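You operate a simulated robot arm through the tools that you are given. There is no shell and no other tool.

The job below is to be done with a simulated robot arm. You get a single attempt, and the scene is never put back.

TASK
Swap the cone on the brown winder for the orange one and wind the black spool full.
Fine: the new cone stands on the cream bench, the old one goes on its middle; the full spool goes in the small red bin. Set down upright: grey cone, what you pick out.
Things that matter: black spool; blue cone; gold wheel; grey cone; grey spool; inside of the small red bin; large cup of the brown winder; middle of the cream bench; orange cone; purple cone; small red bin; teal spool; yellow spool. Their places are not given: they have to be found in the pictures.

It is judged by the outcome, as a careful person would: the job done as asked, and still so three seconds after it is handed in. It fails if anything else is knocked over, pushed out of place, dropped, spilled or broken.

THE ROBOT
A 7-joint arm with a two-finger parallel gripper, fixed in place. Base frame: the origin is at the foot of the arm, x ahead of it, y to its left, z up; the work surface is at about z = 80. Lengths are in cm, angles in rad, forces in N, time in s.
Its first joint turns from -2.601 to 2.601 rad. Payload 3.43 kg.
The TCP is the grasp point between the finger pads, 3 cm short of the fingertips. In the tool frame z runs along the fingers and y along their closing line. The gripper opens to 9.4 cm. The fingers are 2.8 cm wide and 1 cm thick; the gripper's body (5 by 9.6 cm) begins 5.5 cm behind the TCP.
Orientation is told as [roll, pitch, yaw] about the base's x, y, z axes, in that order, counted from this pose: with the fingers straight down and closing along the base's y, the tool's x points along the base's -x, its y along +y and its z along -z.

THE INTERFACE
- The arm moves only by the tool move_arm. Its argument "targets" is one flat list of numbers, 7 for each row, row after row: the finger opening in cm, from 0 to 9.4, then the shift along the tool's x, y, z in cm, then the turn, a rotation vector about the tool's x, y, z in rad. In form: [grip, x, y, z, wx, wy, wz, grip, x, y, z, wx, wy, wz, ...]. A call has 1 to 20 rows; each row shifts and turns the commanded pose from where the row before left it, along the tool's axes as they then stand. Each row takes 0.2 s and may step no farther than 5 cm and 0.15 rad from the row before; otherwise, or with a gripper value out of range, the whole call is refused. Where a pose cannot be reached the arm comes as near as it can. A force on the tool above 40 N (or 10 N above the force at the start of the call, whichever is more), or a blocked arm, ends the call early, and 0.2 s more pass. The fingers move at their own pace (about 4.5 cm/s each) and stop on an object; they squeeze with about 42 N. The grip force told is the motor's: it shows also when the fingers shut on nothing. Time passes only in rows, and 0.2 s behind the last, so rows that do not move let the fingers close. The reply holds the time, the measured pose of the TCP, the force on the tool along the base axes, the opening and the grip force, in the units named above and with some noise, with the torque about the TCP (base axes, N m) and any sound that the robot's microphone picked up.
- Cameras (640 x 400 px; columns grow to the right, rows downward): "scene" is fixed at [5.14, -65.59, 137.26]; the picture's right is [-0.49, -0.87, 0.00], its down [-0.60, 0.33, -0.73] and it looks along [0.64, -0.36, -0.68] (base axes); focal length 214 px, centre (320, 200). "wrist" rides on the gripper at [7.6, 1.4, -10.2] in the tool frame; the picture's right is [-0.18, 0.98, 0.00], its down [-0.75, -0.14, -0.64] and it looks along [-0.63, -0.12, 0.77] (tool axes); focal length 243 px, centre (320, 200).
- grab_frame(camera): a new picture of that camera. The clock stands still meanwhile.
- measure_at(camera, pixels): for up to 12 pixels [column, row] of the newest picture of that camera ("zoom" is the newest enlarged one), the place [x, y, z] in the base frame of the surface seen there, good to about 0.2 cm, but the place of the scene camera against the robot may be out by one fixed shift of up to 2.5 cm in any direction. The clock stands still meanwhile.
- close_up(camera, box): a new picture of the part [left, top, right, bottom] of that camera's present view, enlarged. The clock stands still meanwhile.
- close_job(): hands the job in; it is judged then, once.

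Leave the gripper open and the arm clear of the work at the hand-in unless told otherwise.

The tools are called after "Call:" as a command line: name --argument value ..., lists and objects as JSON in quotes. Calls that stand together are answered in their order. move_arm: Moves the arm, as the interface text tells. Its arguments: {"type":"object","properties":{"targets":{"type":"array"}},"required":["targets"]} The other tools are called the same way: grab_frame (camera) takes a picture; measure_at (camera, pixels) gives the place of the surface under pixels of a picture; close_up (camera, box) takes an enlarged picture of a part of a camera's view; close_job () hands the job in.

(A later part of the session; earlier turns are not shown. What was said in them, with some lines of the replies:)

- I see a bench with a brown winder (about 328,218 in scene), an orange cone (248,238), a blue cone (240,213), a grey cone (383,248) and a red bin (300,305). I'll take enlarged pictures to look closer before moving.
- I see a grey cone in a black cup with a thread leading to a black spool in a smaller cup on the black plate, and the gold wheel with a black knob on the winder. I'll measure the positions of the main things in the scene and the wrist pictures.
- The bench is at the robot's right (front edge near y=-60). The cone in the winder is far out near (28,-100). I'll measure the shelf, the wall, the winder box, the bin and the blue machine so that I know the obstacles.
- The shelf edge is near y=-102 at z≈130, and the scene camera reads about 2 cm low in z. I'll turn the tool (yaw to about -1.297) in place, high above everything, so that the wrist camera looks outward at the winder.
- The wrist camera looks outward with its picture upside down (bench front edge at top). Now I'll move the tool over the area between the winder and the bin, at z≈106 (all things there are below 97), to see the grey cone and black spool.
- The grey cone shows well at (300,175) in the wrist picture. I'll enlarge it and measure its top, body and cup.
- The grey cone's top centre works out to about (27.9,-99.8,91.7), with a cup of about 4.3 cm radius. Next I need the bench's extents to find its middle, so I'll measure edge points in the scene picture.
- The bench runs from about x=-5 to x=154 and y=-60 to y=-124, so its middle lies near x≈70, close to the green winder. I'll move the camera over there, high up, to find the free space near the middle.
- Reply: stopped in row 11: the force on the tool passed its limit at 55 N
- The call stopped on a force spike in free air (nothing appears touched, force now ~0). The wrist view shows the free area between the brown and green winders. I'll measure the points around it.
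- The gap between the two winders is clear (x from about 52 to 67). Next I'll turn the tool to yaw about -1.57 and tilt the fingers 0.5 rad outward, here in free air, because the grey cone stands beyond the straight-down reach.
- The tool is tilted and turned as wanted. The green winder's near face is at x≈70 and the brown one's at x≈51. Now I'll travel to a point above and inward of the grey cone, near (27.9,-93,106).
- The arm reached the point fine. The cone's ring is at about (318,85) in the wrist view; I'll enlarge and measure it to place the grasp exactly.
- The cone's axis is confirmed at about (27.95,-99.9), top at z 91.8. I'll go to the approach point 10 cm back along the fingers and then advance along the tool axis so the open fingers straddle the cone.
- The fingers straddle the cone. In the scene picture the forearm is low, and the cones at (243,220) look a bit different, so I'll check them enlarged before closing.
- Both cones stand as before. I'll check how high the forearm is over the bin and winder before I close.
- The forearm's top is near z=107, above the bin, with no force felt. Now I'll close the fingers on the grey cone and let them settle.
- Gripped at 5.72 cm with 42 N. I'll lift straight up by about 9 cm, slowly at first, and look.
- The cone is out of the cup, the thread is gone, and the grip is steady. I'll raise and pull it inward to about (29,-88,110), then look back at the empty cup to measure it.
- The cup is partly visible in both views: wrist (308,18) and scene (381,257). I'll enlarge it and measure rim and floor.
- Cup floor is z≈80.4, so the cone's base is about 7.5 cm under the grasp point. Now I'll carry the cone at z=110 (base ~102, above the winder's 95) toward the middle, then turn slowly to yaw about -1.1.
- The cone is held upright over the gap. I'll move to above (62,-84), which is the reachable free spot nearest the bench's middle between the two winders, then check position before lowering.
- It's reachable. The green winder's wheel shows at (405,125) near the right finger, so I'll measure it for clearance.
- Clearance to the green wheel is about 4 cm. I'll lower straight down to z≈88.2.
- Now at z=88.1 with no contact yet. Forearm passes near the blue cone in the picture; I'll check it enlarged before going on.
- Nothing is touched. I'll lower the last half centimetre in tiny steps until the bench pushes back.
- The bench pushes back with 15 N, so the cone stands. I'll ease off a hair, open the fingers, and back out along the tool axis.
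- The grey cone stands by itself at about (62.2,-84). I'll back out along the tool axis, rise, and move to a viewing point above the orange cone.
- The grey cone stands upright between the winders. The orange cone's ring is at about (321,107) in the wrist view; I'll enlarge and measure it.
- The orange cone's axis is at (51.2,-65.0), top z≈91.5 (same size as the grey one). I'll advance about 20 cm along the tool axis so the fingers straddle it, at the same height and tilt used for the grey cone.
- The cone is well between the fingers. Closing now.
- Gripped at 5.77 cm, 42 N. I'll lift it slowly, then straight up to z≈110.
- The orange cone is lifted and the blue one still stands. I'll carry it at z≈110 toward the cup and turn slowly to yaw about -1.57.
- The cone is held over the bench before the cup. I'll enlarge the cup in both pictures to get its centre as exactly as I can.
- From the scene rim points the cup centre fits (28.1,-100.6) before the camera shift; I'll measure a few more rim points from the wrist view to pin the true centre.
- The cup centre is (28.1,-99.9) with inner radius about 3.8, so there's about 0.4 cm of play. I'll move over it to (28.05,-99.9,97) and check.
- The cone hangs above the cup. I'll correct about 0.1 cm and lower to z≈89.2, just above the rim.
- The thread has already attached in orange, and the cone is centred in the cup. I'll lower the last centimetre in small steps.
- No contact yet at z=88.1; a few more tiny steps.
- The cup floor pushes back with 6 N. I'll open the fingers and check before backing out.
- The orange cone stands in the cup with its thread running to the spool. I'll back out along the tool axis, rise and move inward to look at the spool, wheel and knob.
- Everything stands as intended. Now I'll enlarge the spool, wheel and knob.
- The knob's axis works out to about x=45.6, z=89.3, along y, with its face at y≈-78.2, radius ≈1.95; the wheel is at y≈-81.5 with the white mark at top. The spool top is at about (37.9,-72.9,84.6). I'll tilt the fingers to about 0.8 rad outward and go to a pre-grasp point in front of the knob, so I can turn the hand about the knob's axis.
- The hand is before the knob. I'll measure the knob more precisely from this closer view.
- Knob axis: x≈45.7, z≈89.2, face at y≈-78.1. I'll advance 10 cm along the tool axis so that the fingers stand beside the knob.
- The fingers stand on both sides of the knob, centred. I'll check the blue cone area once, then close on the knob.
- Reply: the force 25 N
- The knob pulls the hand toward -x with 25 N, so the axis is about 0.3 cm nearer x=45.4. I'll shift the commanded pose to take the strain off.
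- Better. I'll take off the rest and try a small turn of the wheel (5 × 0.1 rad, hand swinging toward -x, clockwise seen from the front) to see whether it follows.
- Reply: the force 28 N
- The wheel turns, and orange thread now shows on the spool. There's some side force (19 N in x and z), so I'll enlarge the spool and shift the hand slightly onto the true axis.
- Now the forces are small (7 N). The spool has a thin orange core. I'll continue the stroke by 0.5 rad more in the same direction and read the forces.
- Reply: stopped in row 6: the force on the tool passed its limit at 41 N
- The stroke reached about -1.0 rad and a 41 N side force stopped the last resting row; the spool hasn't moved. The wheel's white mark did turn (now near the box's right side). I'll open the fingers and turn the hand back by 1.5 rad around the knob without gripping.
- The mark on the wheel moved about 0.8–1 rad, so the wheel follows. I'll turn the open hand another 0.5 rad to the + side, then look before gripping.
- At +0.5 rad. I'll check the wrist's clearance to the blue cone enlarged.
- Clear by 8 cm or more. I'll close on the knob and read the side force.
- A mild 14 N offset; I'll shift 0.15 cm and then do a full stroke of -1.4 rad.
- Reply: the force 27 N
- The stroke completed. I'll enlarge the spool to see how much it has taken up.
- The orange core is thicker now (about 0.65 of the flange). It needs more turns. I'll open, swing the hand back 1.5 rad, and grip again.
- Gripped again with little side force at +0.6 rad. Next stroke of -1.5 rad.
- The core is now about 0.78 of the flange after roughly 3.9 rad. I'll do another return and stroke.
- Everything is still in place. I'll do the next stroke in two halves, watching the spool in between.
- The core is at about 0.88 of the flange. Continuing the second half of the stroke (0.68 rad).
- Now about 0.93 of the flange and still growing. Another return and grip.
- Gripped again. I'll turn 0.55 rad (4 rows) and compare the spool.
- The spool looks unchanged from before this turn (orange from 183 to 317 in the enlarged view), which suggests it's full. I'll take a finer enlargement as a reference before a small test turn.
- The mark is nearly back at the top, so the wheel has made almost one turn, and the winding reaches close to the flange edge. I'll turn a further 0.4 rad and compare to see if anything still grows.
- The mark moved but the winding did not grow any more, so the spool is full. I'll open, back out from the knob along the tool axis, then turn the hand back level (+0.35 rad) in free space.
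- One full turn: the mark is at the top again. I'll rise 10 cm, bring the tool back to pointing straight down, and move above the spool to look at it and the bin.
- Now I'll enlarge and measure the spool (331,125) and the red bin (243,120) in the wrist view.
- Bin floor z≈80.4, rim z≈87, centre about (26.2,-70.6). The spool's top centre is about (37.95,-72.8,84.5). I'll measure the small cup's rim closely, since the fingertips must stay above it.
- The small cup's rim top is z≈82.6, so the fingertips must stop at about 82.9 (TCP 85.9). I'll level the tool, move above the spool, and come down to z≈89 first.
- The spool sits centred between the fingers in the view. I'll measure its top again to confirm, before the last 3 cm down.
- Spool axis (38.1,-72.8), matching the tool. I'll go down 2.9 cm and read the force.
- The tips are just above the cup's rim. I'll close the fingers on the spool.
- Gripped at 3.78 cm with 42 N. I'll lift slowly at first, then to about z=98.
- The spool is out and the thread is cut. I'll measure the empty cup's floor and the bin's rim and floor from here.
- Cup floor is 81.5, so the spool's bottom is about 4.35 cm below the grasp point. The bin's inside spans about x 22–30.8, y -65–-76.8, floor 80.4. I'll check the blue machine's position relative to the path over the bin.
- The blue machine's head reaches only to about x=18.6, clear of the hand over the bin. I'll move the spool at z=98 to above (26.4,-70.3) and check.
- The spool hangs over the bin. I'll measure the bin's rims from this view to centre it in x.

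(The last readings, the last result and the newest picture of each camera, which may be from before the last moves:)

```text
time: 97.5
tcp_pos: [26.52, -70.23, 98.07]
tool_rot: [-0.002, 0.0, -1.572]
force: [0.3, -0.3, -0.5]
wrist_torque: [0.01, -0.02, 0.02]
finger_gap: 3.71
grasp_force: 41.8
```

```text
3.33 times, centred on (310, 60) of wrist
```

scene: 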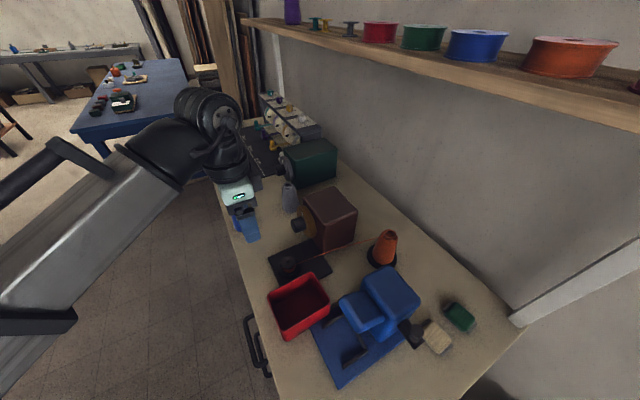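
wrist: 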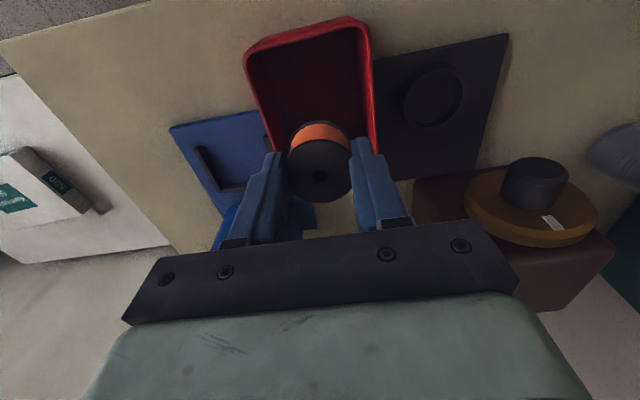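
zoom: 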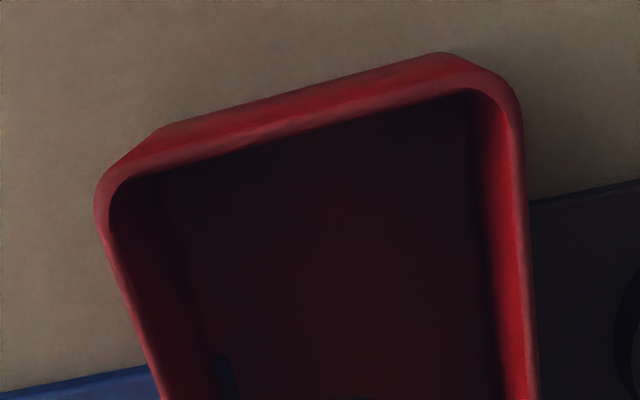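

The bin's middle in x is about 26.25. I'll shift by -0.1 and lower to z≈87.

Call:
move_arm --targets '[1, 0, -0.12, 0, 0, 0, 0, 1, 0, 0, 2.2, 0, 0, 0, 1, 0, 0, 2.2, 0, 0, 0, 1, 0, 0, 2.2, 0, 0, 0, 1, 0, 0, 2.2, 0, 0, 0, 1, 0, 0, 2.2, 0, 0, 0, 1, 0, 0, 0, 0, 0, 0]'

Call:
grab_frame --camera "wrist"

Call:
close_up --camera "scene" --box '[240, 210, 400, 340]'

```text
time: 99.1
tcp_pos: [26.42, -70.25, 87.01]
tool_rot: [-0.001, -0.001, -1.571]
force: [-0.2, 0.1, 0.1]
wrist_torque: [0.0, -0.04, 0.0]
finger_gap: 3.73
grasp_force: 41.6
```

```text
taken
```

wrist: 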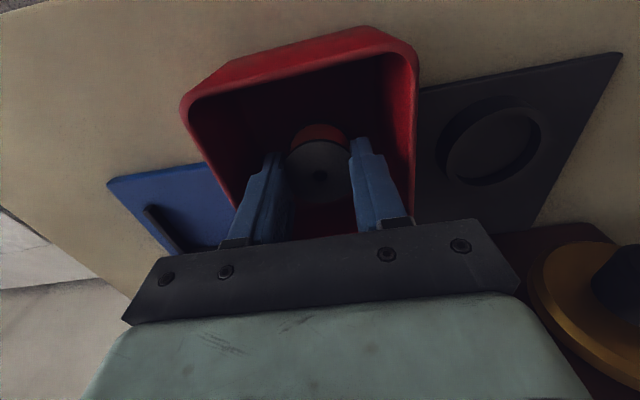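

```text
3.08 times, centred on (320, 275) of scene
```

zoom: 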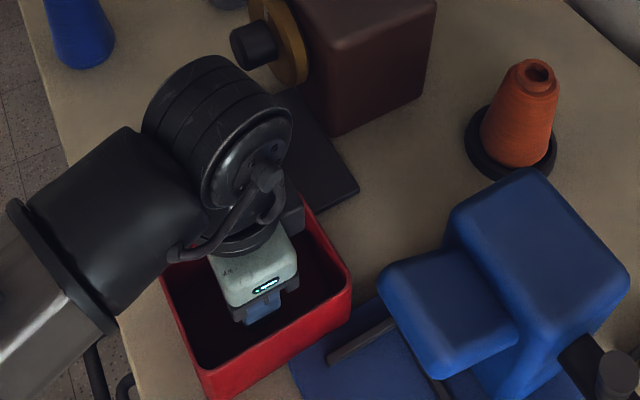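

Inside the bin with space around. Lowering further in small steps until contact.

Call:
move_arm --targets '[1, 0, 0, 0.7, 0, 0, 0, 1, 0, 0, 0.7, 0, 0, 0, 1, 0, 0, 0.3, 0, 0, 0, 1, 0, 0, 0.2, 0, 0, 0, 1, 0, 0, 0.1, 0, 0, 0, 1, 0, 0, 0, 0, 0, 0]'

```text
time: 100.5
tcp_pos: [26.32, -70.31, 85.15]
tool_rot: [-0.002, -0.001, -1.573]
force: [1.6, -0.1, 0.7]
wrist_torque: [0.0, 0.02, 0.0]
finger_gap: 3.73
grasp_force: 42.1
```

No contact yet at z=85.15; more tiny steps.

Call:
move_arm --targets '[1, 0, 0, 0.1, 0, 0, 0, 1, 0, 0, 0.1, 0, 0, 0, 1, 0, 0, 0.1, 0, 0, 0, 1, 0, 0, 0, 0, 0, 0]'

```text
time: 101.5
tcp_pos: [26.35, -70.24, 84.78]
tool_rot: [0.001, -0.002, -1.572]
force: [2.7, -0.1, 8.5]
wrist_torque: [-0.04, 0.03, -0.02]
finger_gap: 3.72
grasp_force: 41.6
```

Contact with the bin floor (8.5 N) at the expected height. I'll open the fingers just to 5 cm (the bin is narrow) and look.

Call:
move_arm --targets '[5.0, 0, 0, 0, 0, 0, 0, 5.0, 0, 0, 0, 0, 0, 0, 5.0, 0, 0, 0, 0, 0, 0, 5.0, 0, 0, 0, 0, 0, 0]'

Call:
grab_frame --camera "wrist"

```text
time: 102.5
tcp_pos: [26.33, -70.34, 84.69]
tool_rot: [0.001, 0.0, -1.574]
force: [-0.3, -0.5, 0.1]
wrist_torque: [0.01, 0.01, 0.0]
finger_gap: 5.0
grasp_force: 0.1
```

```text
taken
```

wrist: 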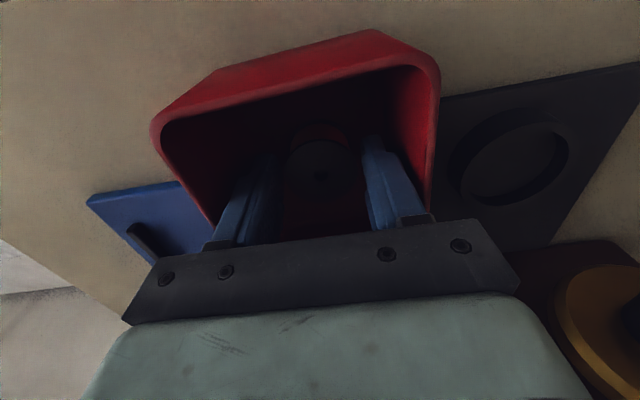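

The spool is free. I'll lift straight up, slowly first, to about z=108.

Call:
move_arm --targets '[5.0, 0, 0, -0.5, 0, 0, 0, 5.0, 0, 0, -0.8, 0, 0, 0, 5.0, 0, 0, -1.2, 0, 0, 0, 5.0, 0, 0, -2.0, 0, 0, 0, 5.0, 0, 0, -3.0, 0, 0, 0, 5.0, 0, 0, -4.0, 0, 0, 0, 5.0, 0, 0, -4.0, 0, 0, 0, 5.0, 0, 0, -4.0, 0, 0, 0, 5.0, 0, 0, -4.0, 0, 0, 0, 5.0, 0, 0, 0, 0, 0, 0]'

Call:
grab_frame --camera "wrist"

Call:
grab_frame --camera "scene"

```text
time: 104.7
tcp_pos: [26.38, -70.41, 108.36]
tool_rot: [-0.001, 0.001, -1.573]
force: [0.7, -0.1, -0.1]
wrist_torque: [0.0, -0.03, -0.01]
finger_gap: 5.0
grasp_force: 0.0
```

```text
taken
```

wrist: 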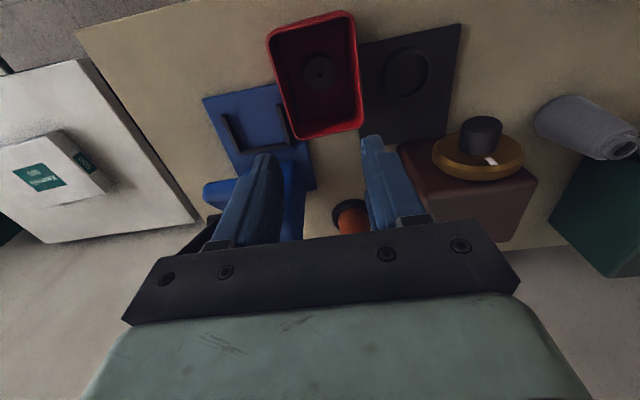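

```text
taken
```

scene: 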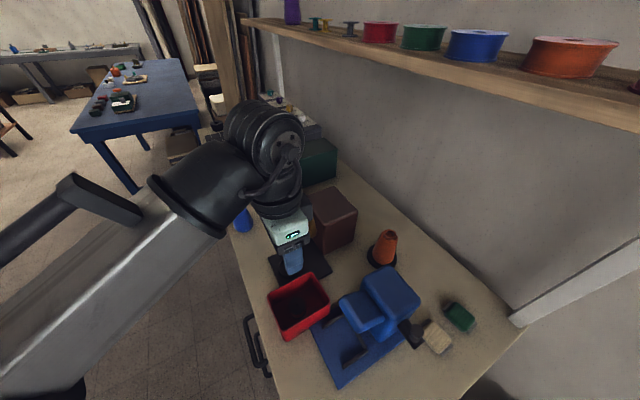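

The spool stands upright in the bin. I'll move the arm back inward and up, clear of the work, open the gripper fully, and then inspect everything.

Call:
move_arm --targets '[9.4, 3.33, 2.33, -1.17, 0, 0, 0, 9.4, 3.33, 2.33, -1.17, 0, 0, 0, 9.4, 3.33, 2.33, -1.17, 0, 0, 0, 9.4, 3.33, 2.33, -1.17, 0, 0, 0, 9.4, 3.33, 2.33, -1.17, 0, 0, 0, 9.4, 3.33, 2.33, -1.17, 0, 0, 0, 9.4, 0, 0, 0, 0, 0, 0]'

Call:
grab_frame --camera "wrist"

Call:
grab_frame --camera "scene"

```text
time: 106.3
tcp_pos: [41.5, -52.16, 110.98]
tool_rot: [0.01, -0.013, -1.571]
force: [0.8, 0.7, -0.2]
wrist_torque: [0.0, 0.0, 0.0]
finger_gap: 9.4
grasp_force: 0.2
out of reach, approached as far as the arm can: row 4, 5, 6
```

```text
taken
```

wrist: 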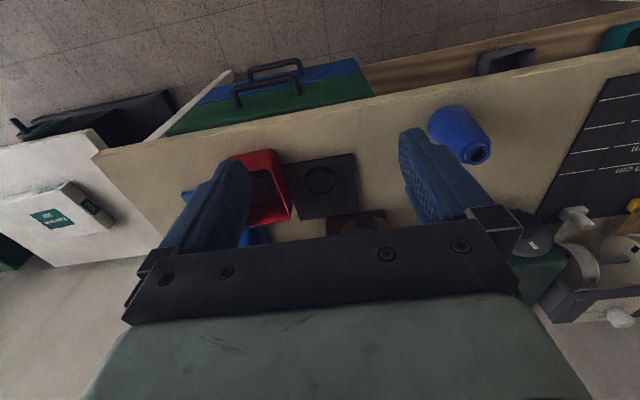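

```text
taken
```

scene: 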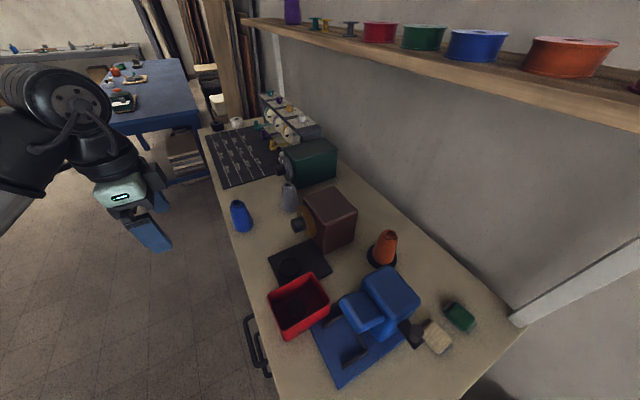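

The arm is clear in front of the bench. I'll enlarge the results: bin with spool, orange cone in the cup, grey and blue cones.

Call:
close_up --camera "scene" --box '[260, 260, 340, 345]'

Call:
close_up --camera "scene" --box '[350, 215, 430, 275]'

Call:
close_up --camera "scene" --box '[220, 120, 370, 240]'

Call:
measure_at --camera "scene" --pixels '[[288, 186], [288, 209], [387, 235], [240, 204], [300, 298], [382, 262]]'

```text
4.71 times, centred on (300, 302) of scene
```

zoom: 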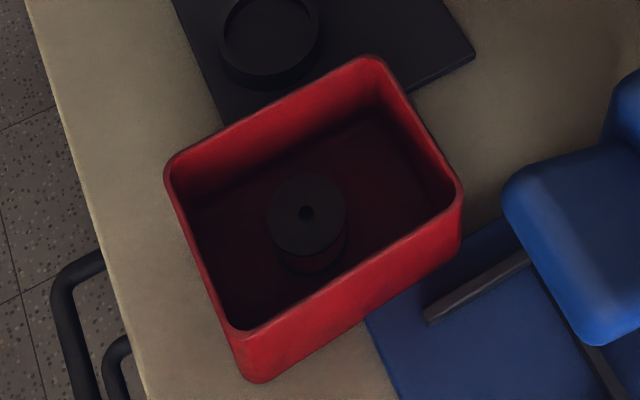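

```text
6.67 times, centred on (390, 245) of scene
```

zoom: 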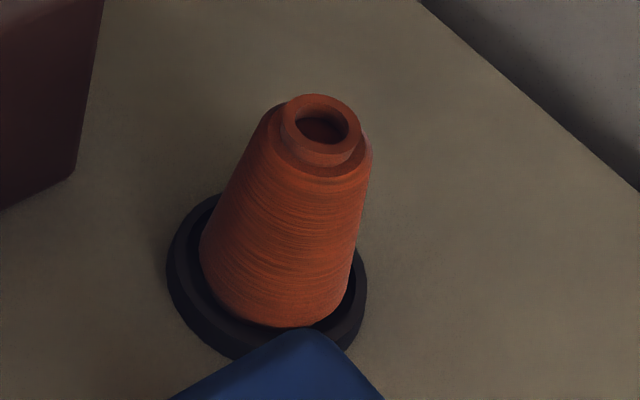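

```text
3.33 times, centred on (295, 180) of scene
```

zoom: 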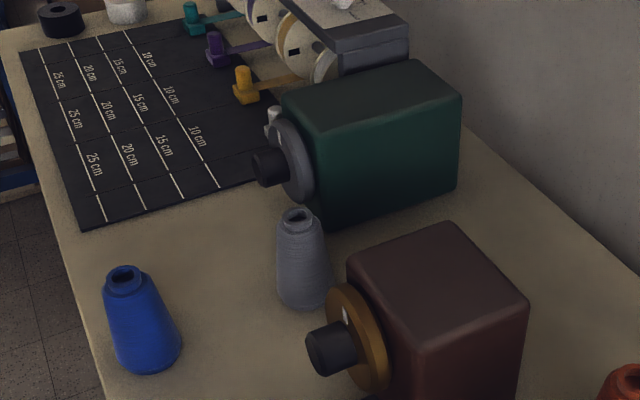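

```text
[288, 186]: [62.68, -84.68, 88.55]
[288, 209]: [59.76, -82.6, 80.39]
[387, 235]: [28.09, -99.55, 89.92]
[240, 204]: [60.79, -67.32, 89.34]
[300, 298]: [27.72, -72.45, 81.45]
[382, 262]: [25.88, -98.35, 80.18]
```

All results look right:
- The full spool stands upright in the red bin.
- The orange cone is seated upright in the large cup.
- The grey cone stands upright at about (62,-84). That is roughly 15 cm short of the bench's exact centre, because the green winder covers that spot.
- The blue cone has not moved.
- The gripper is open and the arm is clear of the work.

I'm handing the job in.

Call:
close_job

```text
The job is handed in.
```

I swapped the cones, wound the black spool full, and handed the job in. I haven't had the verdict.

- **Orange cone:** it is standing upright in the large cup of the brown winder.
- **Grey cone:** it is standing upright on the cream bench at about (62, -84), between the two winders. By my measurement the bench's exact middle is about (75, -92). The green winder covers that point, so the cone is roughly 15 cm short of it. I took this as close enough to count as the middle.
- **Black spool:** I turned the gold wheel about one full turn, until the orange winding stopped growing. The spool now stands upright in the small red bin.

In the last pictures nothing else was knocked over or pushed out of place. The gripper is open and the arm is clear of the bench.
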